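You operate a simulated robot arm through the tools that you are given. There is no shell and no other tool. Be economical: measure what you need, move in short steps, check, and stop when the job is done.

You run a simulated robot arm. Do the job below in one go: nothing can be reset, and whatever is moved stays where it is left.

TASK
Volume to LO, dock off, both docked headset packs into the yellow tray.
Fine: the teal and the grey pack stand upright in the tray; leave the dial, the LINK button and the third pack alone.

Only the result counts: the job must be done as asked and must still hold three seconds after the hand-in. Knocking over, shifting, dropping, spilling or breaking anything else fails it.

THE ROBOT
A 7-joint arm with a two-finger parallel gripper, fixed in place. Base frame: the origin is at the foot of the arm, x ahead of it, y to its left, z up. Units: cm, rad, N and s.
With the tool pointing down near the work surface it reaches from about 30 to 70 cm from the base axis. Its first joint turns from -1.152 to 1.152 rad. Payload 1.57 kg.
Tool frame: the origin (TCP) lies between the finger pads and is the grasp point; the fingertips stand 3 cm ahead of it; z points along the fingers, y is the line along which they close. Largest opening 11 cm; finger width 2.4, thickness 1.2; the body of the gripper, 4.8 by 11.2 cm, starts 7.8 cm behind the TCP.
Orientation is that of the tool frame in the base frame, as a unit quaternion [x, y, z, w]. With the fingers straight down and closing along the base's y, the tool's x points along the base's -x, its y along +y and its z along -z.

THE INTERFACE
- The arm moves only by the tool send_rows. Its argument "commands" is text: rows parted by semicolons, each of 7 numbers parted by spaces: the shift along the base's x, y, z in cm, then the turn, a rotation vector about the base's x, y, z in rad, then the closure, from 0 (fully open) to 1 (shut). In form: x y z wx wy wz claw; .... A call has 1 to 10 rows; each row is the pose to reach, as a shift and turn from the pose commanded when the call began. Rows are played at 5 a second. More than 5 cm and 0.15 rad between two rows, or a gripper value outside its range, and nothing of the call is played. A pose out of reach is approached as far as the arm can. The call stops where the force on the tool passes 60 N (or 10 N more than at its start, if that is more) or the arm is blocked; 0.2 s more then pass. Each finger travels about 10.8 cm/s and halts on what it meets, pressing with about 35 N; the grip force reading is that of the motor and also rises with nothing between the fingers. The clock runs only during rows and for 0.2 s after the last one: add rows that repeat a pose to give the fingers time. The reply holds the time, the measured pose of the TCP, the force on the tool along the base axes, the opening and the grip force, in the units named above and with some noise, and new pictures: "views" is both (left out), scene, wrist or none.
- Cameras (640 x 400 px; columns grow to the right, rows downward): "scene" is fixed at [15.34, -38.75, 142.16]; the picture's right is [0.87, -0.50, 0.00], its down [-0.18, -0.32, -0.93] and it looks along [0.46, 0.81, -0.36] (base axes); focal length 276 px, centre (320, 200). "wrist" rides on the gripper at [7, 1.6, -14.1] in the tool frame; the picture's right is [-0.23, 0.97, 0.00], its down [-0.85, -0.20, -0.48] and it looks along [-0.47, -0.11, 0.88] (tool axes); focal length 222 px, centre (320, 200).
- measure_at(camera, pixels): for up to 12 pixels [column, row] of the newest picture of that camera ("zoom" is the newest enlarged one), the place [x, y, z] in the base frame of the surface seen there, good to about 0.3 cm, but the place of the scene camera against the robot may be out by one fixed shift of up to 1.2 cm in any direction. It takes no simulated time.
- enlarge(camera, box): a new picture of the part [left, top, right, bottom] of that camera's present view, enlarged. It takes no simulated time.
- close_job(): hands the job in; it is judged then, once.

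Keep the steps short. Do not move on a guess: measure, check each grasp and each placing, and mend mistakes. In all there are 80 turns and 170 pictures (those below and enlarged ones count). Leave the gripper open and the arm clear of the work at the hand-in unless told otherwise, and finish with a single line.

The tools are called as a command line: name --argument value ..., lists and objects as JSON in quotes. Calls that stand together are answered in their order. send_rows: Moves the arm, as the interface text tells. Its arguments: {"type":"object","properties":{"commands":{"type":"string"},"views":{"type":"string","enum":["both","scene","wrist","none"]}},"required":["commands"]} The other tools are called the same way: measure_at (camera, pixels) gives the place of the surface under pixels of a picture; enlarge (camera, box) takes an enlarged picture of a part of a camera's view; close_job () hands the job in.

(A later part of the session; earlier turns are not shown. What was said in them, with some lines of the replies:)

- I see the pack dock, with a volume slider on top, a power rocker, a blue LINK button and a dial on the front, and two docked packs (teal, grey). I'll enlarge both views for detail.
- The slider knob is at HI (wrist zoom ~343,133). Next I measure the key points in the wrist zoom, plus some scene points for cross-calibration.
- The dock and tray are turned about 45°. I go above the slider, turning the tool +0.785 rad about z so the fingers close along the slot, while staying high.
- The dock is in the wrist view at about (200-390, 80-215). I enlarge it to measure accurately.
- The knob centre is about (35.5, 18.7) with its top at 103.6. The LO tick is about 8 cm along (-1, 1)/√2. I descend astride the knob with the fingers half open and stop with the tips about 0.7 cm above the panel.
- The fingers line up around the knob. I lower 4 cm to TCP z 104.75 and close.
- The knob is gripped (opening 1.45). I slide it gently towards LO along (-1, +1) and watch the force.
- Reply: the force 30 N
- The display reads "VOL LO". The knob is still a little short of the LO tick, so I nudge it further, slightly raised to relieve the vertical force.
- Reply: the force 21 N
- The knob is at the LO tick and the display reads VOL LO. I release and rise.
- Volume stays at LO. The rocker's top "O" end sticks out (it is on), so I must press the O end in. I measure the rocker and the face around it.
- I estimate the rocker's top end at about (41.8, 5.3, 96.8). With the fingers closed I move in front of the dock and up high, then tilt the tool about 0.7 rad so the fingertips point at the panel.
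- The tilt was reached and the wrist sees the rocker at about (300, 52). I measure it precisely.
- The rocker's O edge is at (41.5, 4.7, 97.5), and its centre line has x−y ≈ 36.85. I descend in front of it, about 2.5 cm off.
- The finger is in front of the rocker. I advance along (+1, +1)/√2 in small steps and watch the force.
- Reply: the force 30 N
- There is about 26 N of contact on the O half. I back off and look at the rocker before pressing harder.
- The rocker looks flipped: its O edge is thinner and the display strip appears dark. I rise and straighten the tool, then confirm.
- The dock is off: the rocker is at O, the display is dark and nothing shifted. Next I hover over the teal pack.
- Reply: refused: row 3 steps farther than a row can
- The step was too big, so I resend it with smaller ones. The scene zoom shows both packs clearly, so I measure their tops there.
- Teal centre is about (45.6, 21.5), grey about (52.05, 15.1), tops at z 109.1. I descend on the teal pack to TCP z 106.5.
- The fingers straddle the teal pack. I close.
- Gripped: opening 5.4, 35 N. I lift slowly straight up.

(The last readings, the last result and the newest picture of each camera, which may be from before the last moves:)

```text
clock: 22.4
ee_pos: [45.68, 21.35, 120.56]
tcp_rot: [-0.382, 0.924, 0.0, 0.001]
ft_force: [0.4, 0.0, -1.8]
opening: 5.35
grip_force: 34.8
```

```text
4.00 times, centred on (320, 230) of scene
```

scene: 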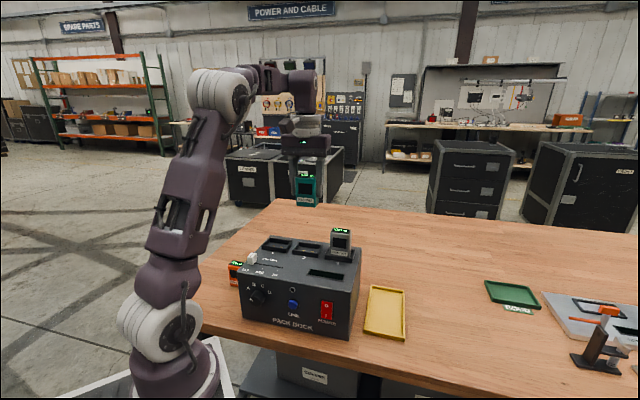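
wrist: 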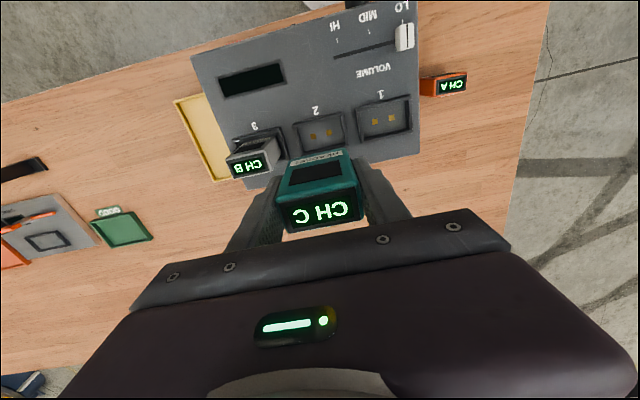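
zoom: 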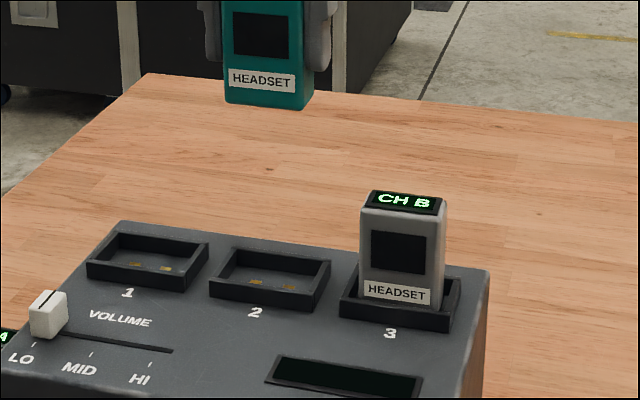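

Clean lift. I carry it high over the tray.

send_rows --commands "3 -2.4 1 0 0 0 1; 6.5 -5.2 1 0 0 0 1; 10 -8 1 0 0 0 1; 13.5 -10.8 1 0 0 0 1; 16.8 -13.4 1 0 0 0 1; 17.8 -14.2 1 0 0 0 1; 17.8 -14.2 -4 0 0 0 1; 17.8 -14.2 -7 0 0 0 1; 17.8 -14.2 -7 0 0 0 1"

enlarge --camera "scene" --box '[320, 220, 480, 350]'

```text
clock: 24.4
ee_pos: [63.6, 7.09, 113.65]
tcp_rot: [-0.381, 0.924, 0.0, 0.0]
ft_force: [0.1, 1.2, -1.6]
opening: 5.37
grip_force: 34.9
out of reach, approached as far as the arm can: row 4, 5, 6, 7
```

scene: 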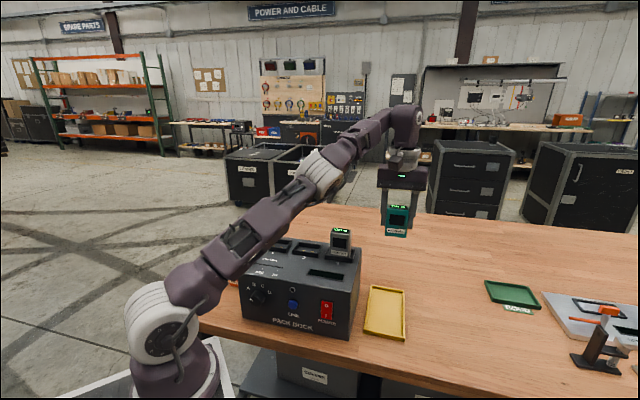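
wrist: 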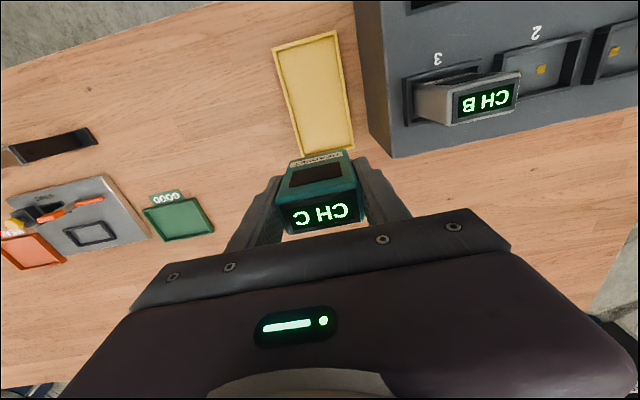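

```text
3.08 times, centred on (400, 285) of scene
```

zoom: 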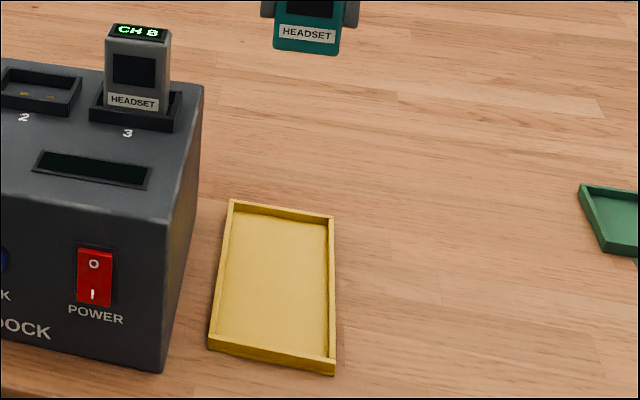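

The arm recovered its pose. I measure the tray corners in the wrist view for the exact position.

measure_at --camera "wrist" --pixels '[[274, 48], [336, 32], [353, 147], [302, 153], [300, 70], [325, 65], [310, 120], [335, 118]]'

```text
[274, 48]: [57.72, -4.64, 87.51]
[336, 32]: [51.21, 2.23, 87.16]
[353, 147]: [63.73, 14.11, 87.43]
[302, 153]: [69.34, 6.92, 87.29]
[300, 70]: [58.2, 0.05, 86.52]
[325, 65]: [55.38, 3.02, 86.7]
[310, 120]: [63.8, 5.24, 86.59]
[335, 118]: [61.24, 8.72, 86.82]
```

Tray centre is about (60.5, 4.65), floor about 86.6. The TCP belongs at (63.3, 7.4) for the far half. I descend to about 1.3 cm above touchdown.

send_rows --commands "-0.1 0.1 -4 0 0 0 1; -0.1 0.1 -8 0 0 0 1; -0.1 0.1 -12 0 0 0 1; -0.1 0.1 -16 0 0 0 1; -0.1 0.1 -19 0 0 0 1; -0.1 0.1 -20 0 0 0 1; -0.1 0.1 -20 0 0 0 1"

enlarge --camera "scene" --box '[320, 220, 480, 350]'

```text
clock: 26.0
ee_pos: [63.26, 7.36, 93.37]
tcp_rot: [-0.383, 0.924, 0.0, 0.0]
ft_force: [-0.4, -0.3, -2.2]
opening: 5.4
grip_force: 35.0
```

scene: 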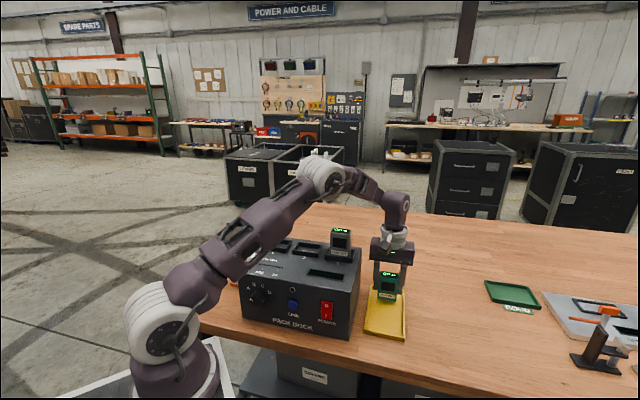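
wrist: 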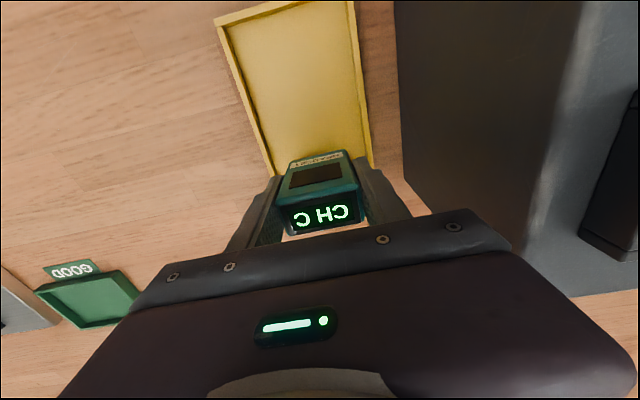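

```text
3.08 times, centred on (400, 285) of scene
```

zoom: 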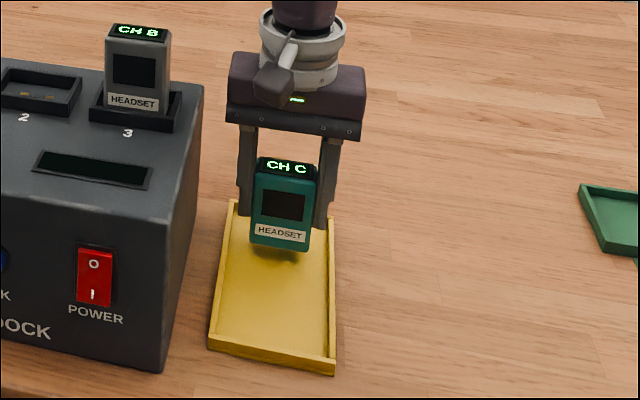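

It is over the far half and inside the walls. I lower in small steps to touchdown.

send_rows --commands "0 0 -0.4 0 0 0 1; 0 0 -0.8 0 0 0 1; 0 0 -1.0 0 0 0 1; 0 0 -1.1 0 0 0 1" --views "none"

enlarge --camera "scene" --box '[340, 250, 436, 310]'

```text
clock: 27.0
ee_pos: [63.34, 7.35, 92.35]
tcp_rot: [-0.382, 0.924, -0.001, 0.0]
ft_force: [0.5, -0.4, -1.2]
opening: 5.37
grip_force: 35.2
```

```text
6.67 times, centred on (388, 280) of scene
```

zoom: 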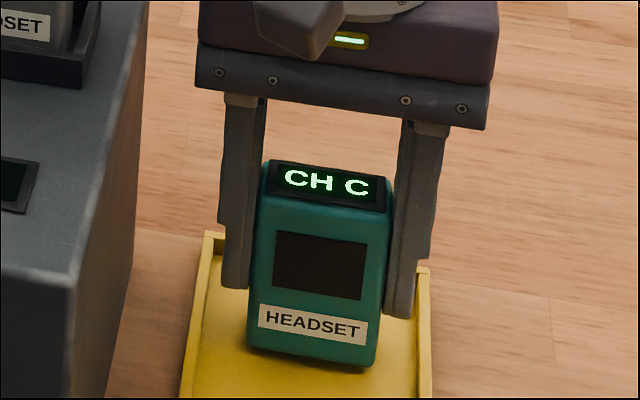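

send_rows --commands "0 0 -0.15 0 0 0 1; 0 0 -0.3 0 0 0 1; 0 0 -0.3 0 0 0 1" --views "none"

```text
clock: 27.8
ee_pos: [63.28, 7.46, 91.95]
tcp_rot: [-0.382, 0.924, 0.0, 0.0]
ft_force: [0.8, -0.3, -1.9]
opening: 5.37
grip_force: 35.1
```

No contact yet, so I lower a bit more.

send_rows --commands "0 0 -0.1 0 0 0 1; 0 0 -0.2 0 0 0 1; 0 0 -0.2 0 0 0 1" --views "none"

enlarge --camera "scene" --box '[340, 250, 436, 310]'

```text
clock: 28.6
ee_pos: [63.32, 7.3, 91.89]
tcp_rot: [-0.383, 0.924, 0.001, 0.001]
ft_force: [-1.4, 0.3, 8.2]
opening: 5.34
grip_force: 35.0
```

```text
6.67 times, centred on (388, 280) of scene
```

zoom: 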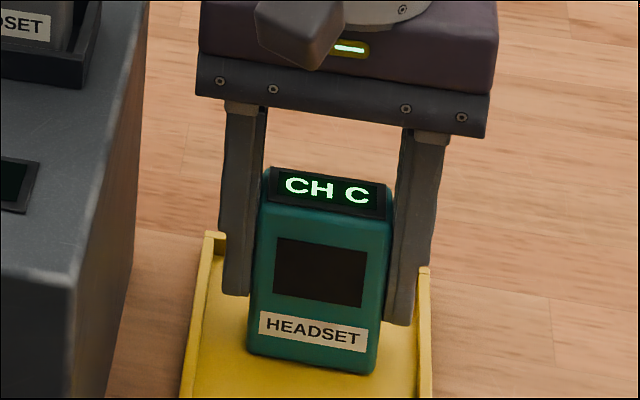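

Touchdown (+8 N). I release to about 6.8 cm and rise straight up.

send_rows --commands "0 0 0 0 0 0 0.45; 0 0 0 0 0 0 0.38; 0 0 0 0 0 0 0.38; 0 0 2 0 0 0 0.38; 0 0 5 0 0 0 0.38; 0 0 9 0 0 0 0.38; 0 0 14 0 0 0 0.38; 0 0 19 0 0 0 0.38; -3 2 22 0 0 0 0.38"

enlarge --camera "scene" --box '[320, 220, 480, 350]'

```text
clock: 30.6
ee_pos: [60.16, 9.5, 113.94]
tcp_rot: [-0.383, 0.924, 0.0, 0.0]
ft_force: [0.6, 0.1, 0.3]
opening: 6.85
grip_force: 0.1
```

scene: 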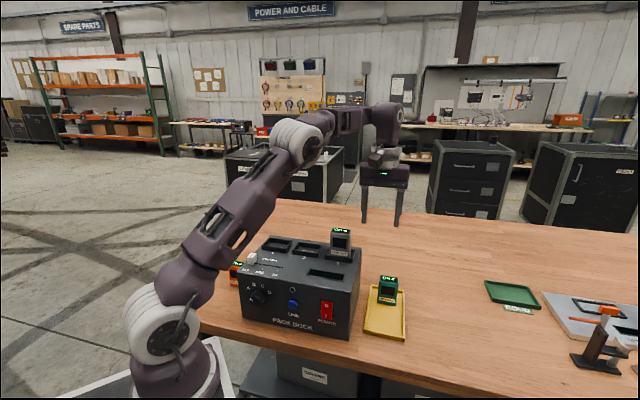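
wrist: 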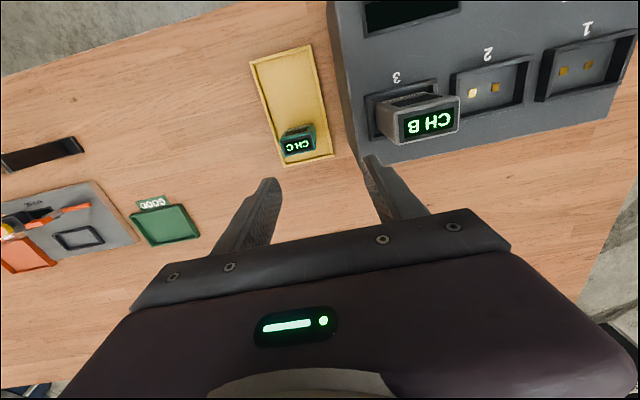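

```text
3.08 times, centred on (400, 285) of scene
```

zoom: 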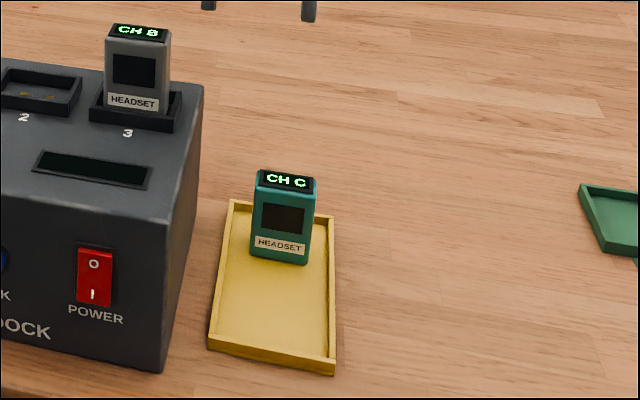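

The teal pack stands upright in the tray. I move to hover above the grey pack.

send_rows --commands "-2 1.5 3 0 0 0 0.36; -4.5 3.1 6 0 0 0 0.36; -7 4.8 7 0 0 0 0.36; -8.25 5.75 7 0 0 0 0.36; -8.25 5.75 7 0 0 0 0.36" --views "wrist"

enlarge --camera "wrist" --box '[200, 80, 440, 230]'

```text
clock: 31.8
ee_pos: [52.07, 15.19, 120.82]
tcp_rot: [-0.382, 0.924, 0.0, 0.0]
ft_force: [0.4, 0.5, -0.1]
opening: 7.05
grip_force: 0.1
```

wrist: 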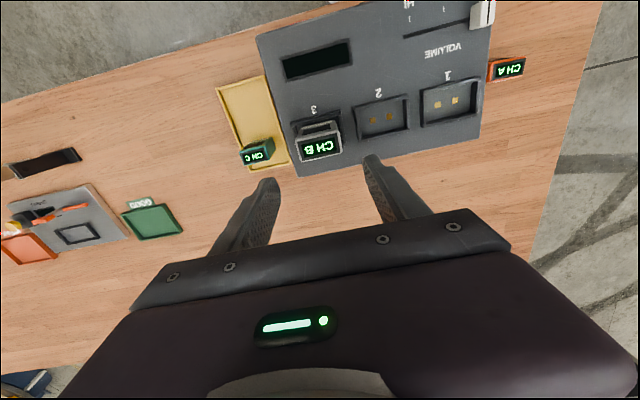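

```text
2.67 times, centred on (320, 155) of wrist
```

zoom: 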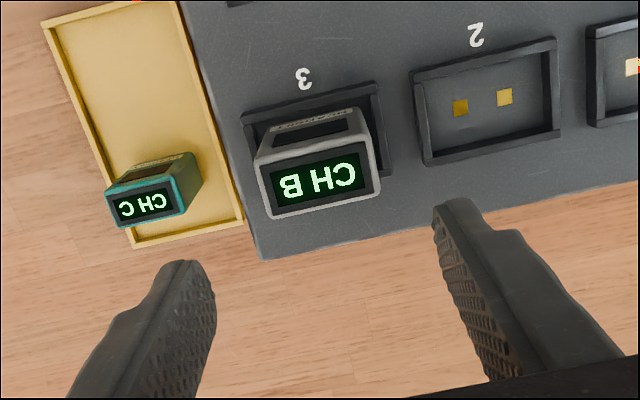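

The view matches the teal hover alignment (pack top centred at zoom ~318,182). I descend to TCP z 106.5 and close.

send_rows --commands "0 0 -4 0 0 0 0.36; 0 0 -8 0 0 0 0.36; 0 0 -11 0 0 0 0.36; 0 0 -13 0 0 0 0.36; 0 0 -14.4 0 0 0 0.36; 0 0 -14.4 0 0 0 0.36; 0 0 -14.4 0 0 0 0.5; 0 0 -14.4 0 0 0 0.8; 0 0 -14.4 0 0 0 1; 0 0 -14.4 0 0 0 1"

enlarge --camera "scene" --box '[240, 180, 400, 280]'

```text
clock: 34.0
ee_pos: [52.15, 15.05, 106.49]
tcp_rot: [-0.382, 0.924, 0.001, 0.0]
ft_force: [0.0, -0.1, 0.1]
opening: 5.35
grip_force: 35.1
```

scene: 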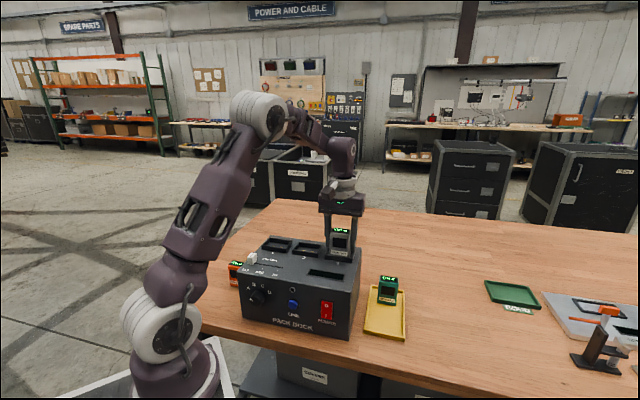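
wrist: 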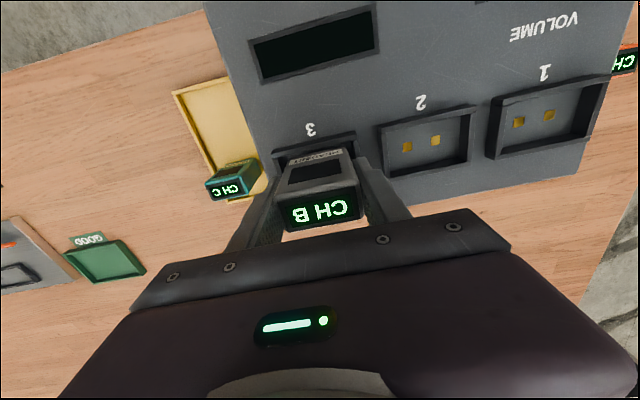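

```text
4.00 times, centred on (320, 230) of scene
```

zoom: 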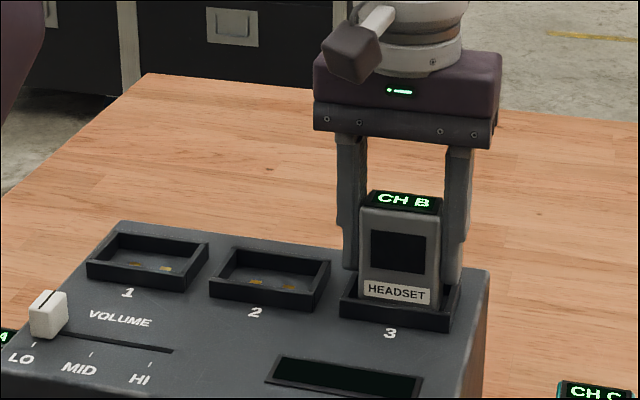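

Gripped (5.35, 35 N). I lift, then carry it over the near half of the tray, aiming for (57.5, 1.65).

send_rows --commands "0 0 0.5 0 0 0 1; 0 0 2 0 0 0 1; 0 0 5 0 0 0 1; 0 0 9 0 0 0 1; 0 0 12 0 0 0 1; 1.6 -4.2 12 0 0 0 1; 3.2 -8.4 12 0 0 0 1; 4.8 -12.4 12 0 0 0 1; 5.45 -13.5 9 0 0 0 1; 5.45 -13.5 7 0 0 0 1"

enlarge --camera "scene" --box '[320, 220, 480, 350]'

```text
clock: 36.2
ee_pos: [57.53, 1.82, 113.43]
tcp_rot: [-0.381, 0.924, 0.0, 0.0]
ft_force: [-0.5, 0.3, -2.1]
opening: 5.37
grip_force: 35.0
```

scene: 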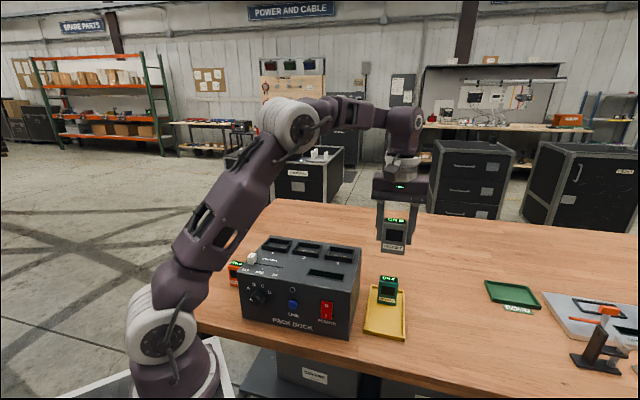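
wrist: 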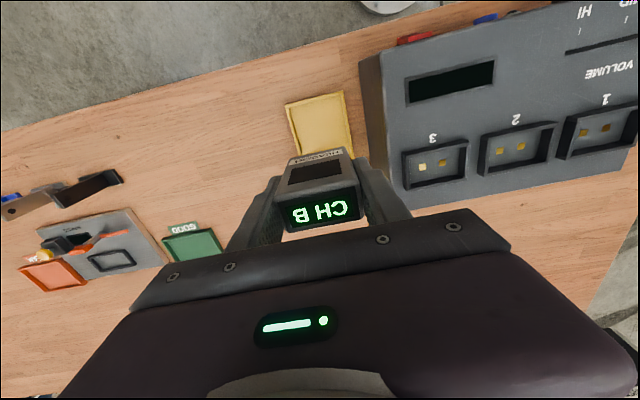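

```text
3.08 times, centred on (400, 285) of scene
```

zoom: 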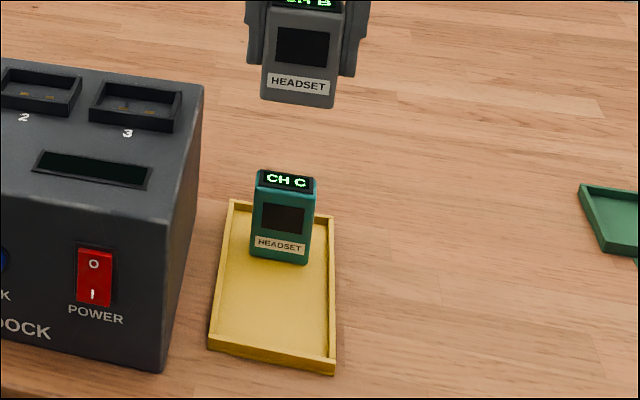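

I descend to just above the tray floor.

send_rows --commands "0 0 -4 0 0 0 1; 0 0 -8 0 0 0 1; 0 0 -12 0 0 0 1; 0 0 -16 0 0 0 1; 0 0 -19 0 0 0 1; 0 0 -19.7 0 0 0 1; 0 0 -19.7 0 0 0 1"

enlarge --camera "scene" --box '[320, 220, 480, 350]'

```text
clock: 37.8
ee_pos: [57.54, 1.6, 93.81]
tcp_rot: [-0.383, 0.924, 0.0, 0.001]
ft_force: [0.8, -0.4, -0.4]
opening: 5.39
grip_force: 35.1
```

scene: 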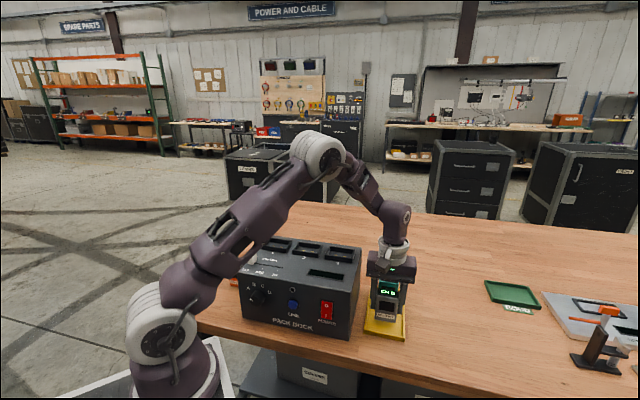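
wrist: 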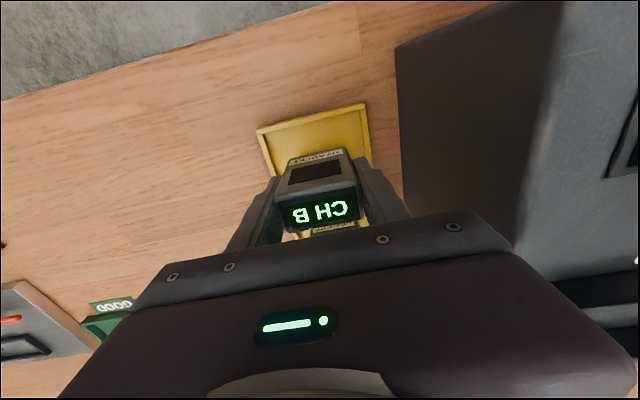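

```text
3.08 times, centred on (400, 285) of scene
```

zoom: 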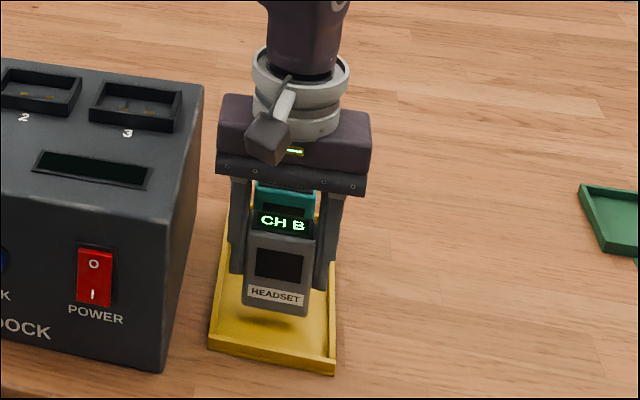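

Centred and clear of the walls and the teal pack. I lower to the same height as before (about 91.9).

send_rows --commands "0 0 -0.5 0 0 0 1; 0 0 -1 0 0 0 1; 0 0 -1.4 0 0 0 1; 0 0 -1.7 0 0 0 1; 0 0 -1.85 0 0 0 1; 0 0 -1.85 0 0 0 1" --views "none"

enlarge --camera "scene" --box '[340, 260, 436, 320]'

```text
clock: 39.2
ee_pos: [57.49, 1.67, 91.94]
tcp_rot: [-0.383, 0.924, 0.0, -0.001]
ft_force: [0.5, 0.1, -2.5]
opening: 5.37
grip_force: 35.3
```

```text
6.67 times, centred on (388, 290) of scene
```

zoom: 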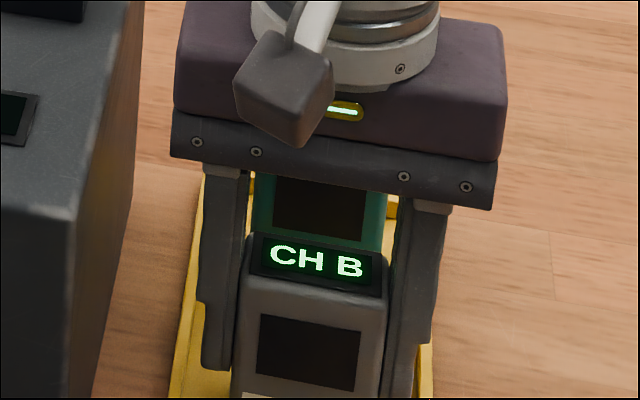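

Not touching yet (-2.5 N, just the weight), so I lower slightly more.

send_rows --commands "0 0 -0.1 0 0 0 1; 0 0 -0.17 0 0 0 1; 0 0 -0.17 0 0 0 1" --views "none"

```text
clock: 40.0
ee_pos: [57.59, 1.56, 91.81]
tcp_rot: [-0.382, 0.924, -0.001, 0.001]
ft_force: [-2.4, 1.7, 26.4]
opening: 5.38
grip_force: 35.0
```

Touchdown (26 N). I ease up 0.1 cm, release and rise straight up.

send_rows --commands "0 0 0.1 0 0 0 1; 0 0 0.1 0 0 0 0.45; 0 0 0.1 0 0 0 0.38; 0 0 0.1 0 0 0 0.38; 0 0 2 0 0 0 0.38; 0 0 5 0 0 0 0.38; 0 0 9.5 0 0 0 0.38; 0 0 14 0 0 0 0.3; 0 0 18.5 0 0 0 0.2; 0 0 23 0 0 0 0.1"

enlarge --camera "scene" --box '[320, 220, 480, 350]'

```text
clock: 42.2
ee_pos: [57.49, 1.45, 114.88]
tcp_rot: [-0.383, 0.924, -0.001, -0.001]
ft_force: [0.1, 0.6, 0.2]
opening: 9.91
grip_force: 0.0
```

scene: 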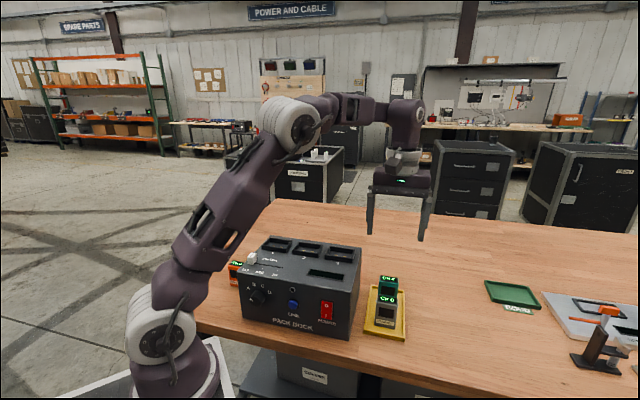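
wrist: 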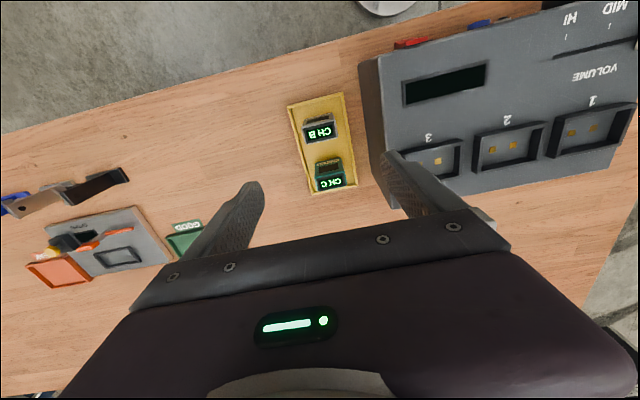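

```text
3.08 times, centred on (400, 285) of scene
```

zoom: 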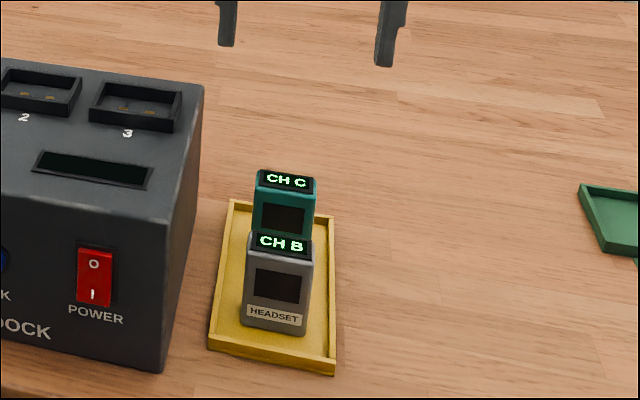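

Both packs stand upright in the tray. I move the arm further clear, fully open, and check everything once more.

send_rows --commands "-3 -2 3 0 0 0 0; -6 -4 6 0 0 0 0; -9 -6 9 0 0 0 0; -12 -8 12 0 0 0 0; -12 -8 12 0 0 0 0"

enlarge --camera "scene" --box '[220, 210, 428, 340]'

```text
clock: 43.4
ee_pos: [45.16, -6.51, 126.92]
tcp_rot: [-0.382, 0.924, 0.0, 0.0]
ft_force: [0.0, -0.8, -0.2]
opening: 11.0
grip_force: 0.1
```

scene: 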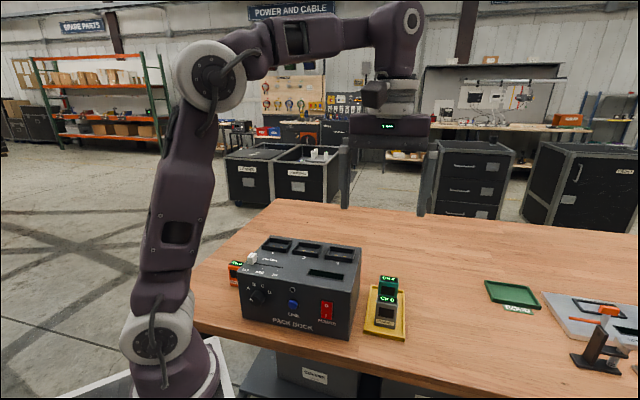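
wrist: 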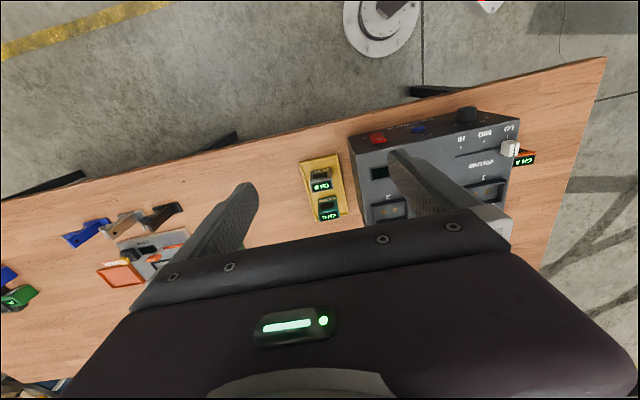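

```text
3.08 times, centred on (324, 275) of scene
```

zoom: 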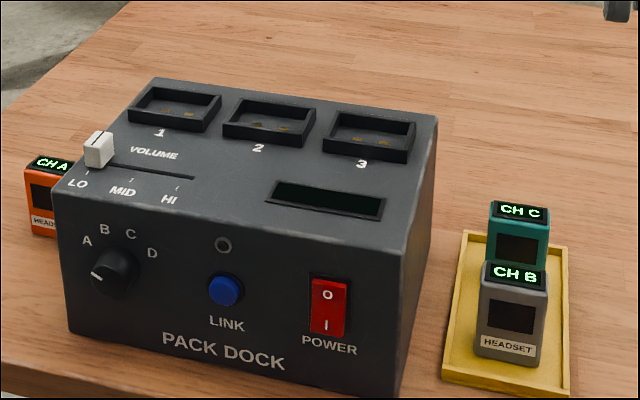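

The slider is at LO, the power is at O with a dark display, and both packs stand upright in the tray. The dial, the LINK button and the orange pack are untouched. I hand in.

close_job

```text
The job is handed in.
```

Job handed in: volume is at LO, the dock is off, the teal and grey packs stand upright in the yellow tray, and the dial, LINK button and third pack were left alone.
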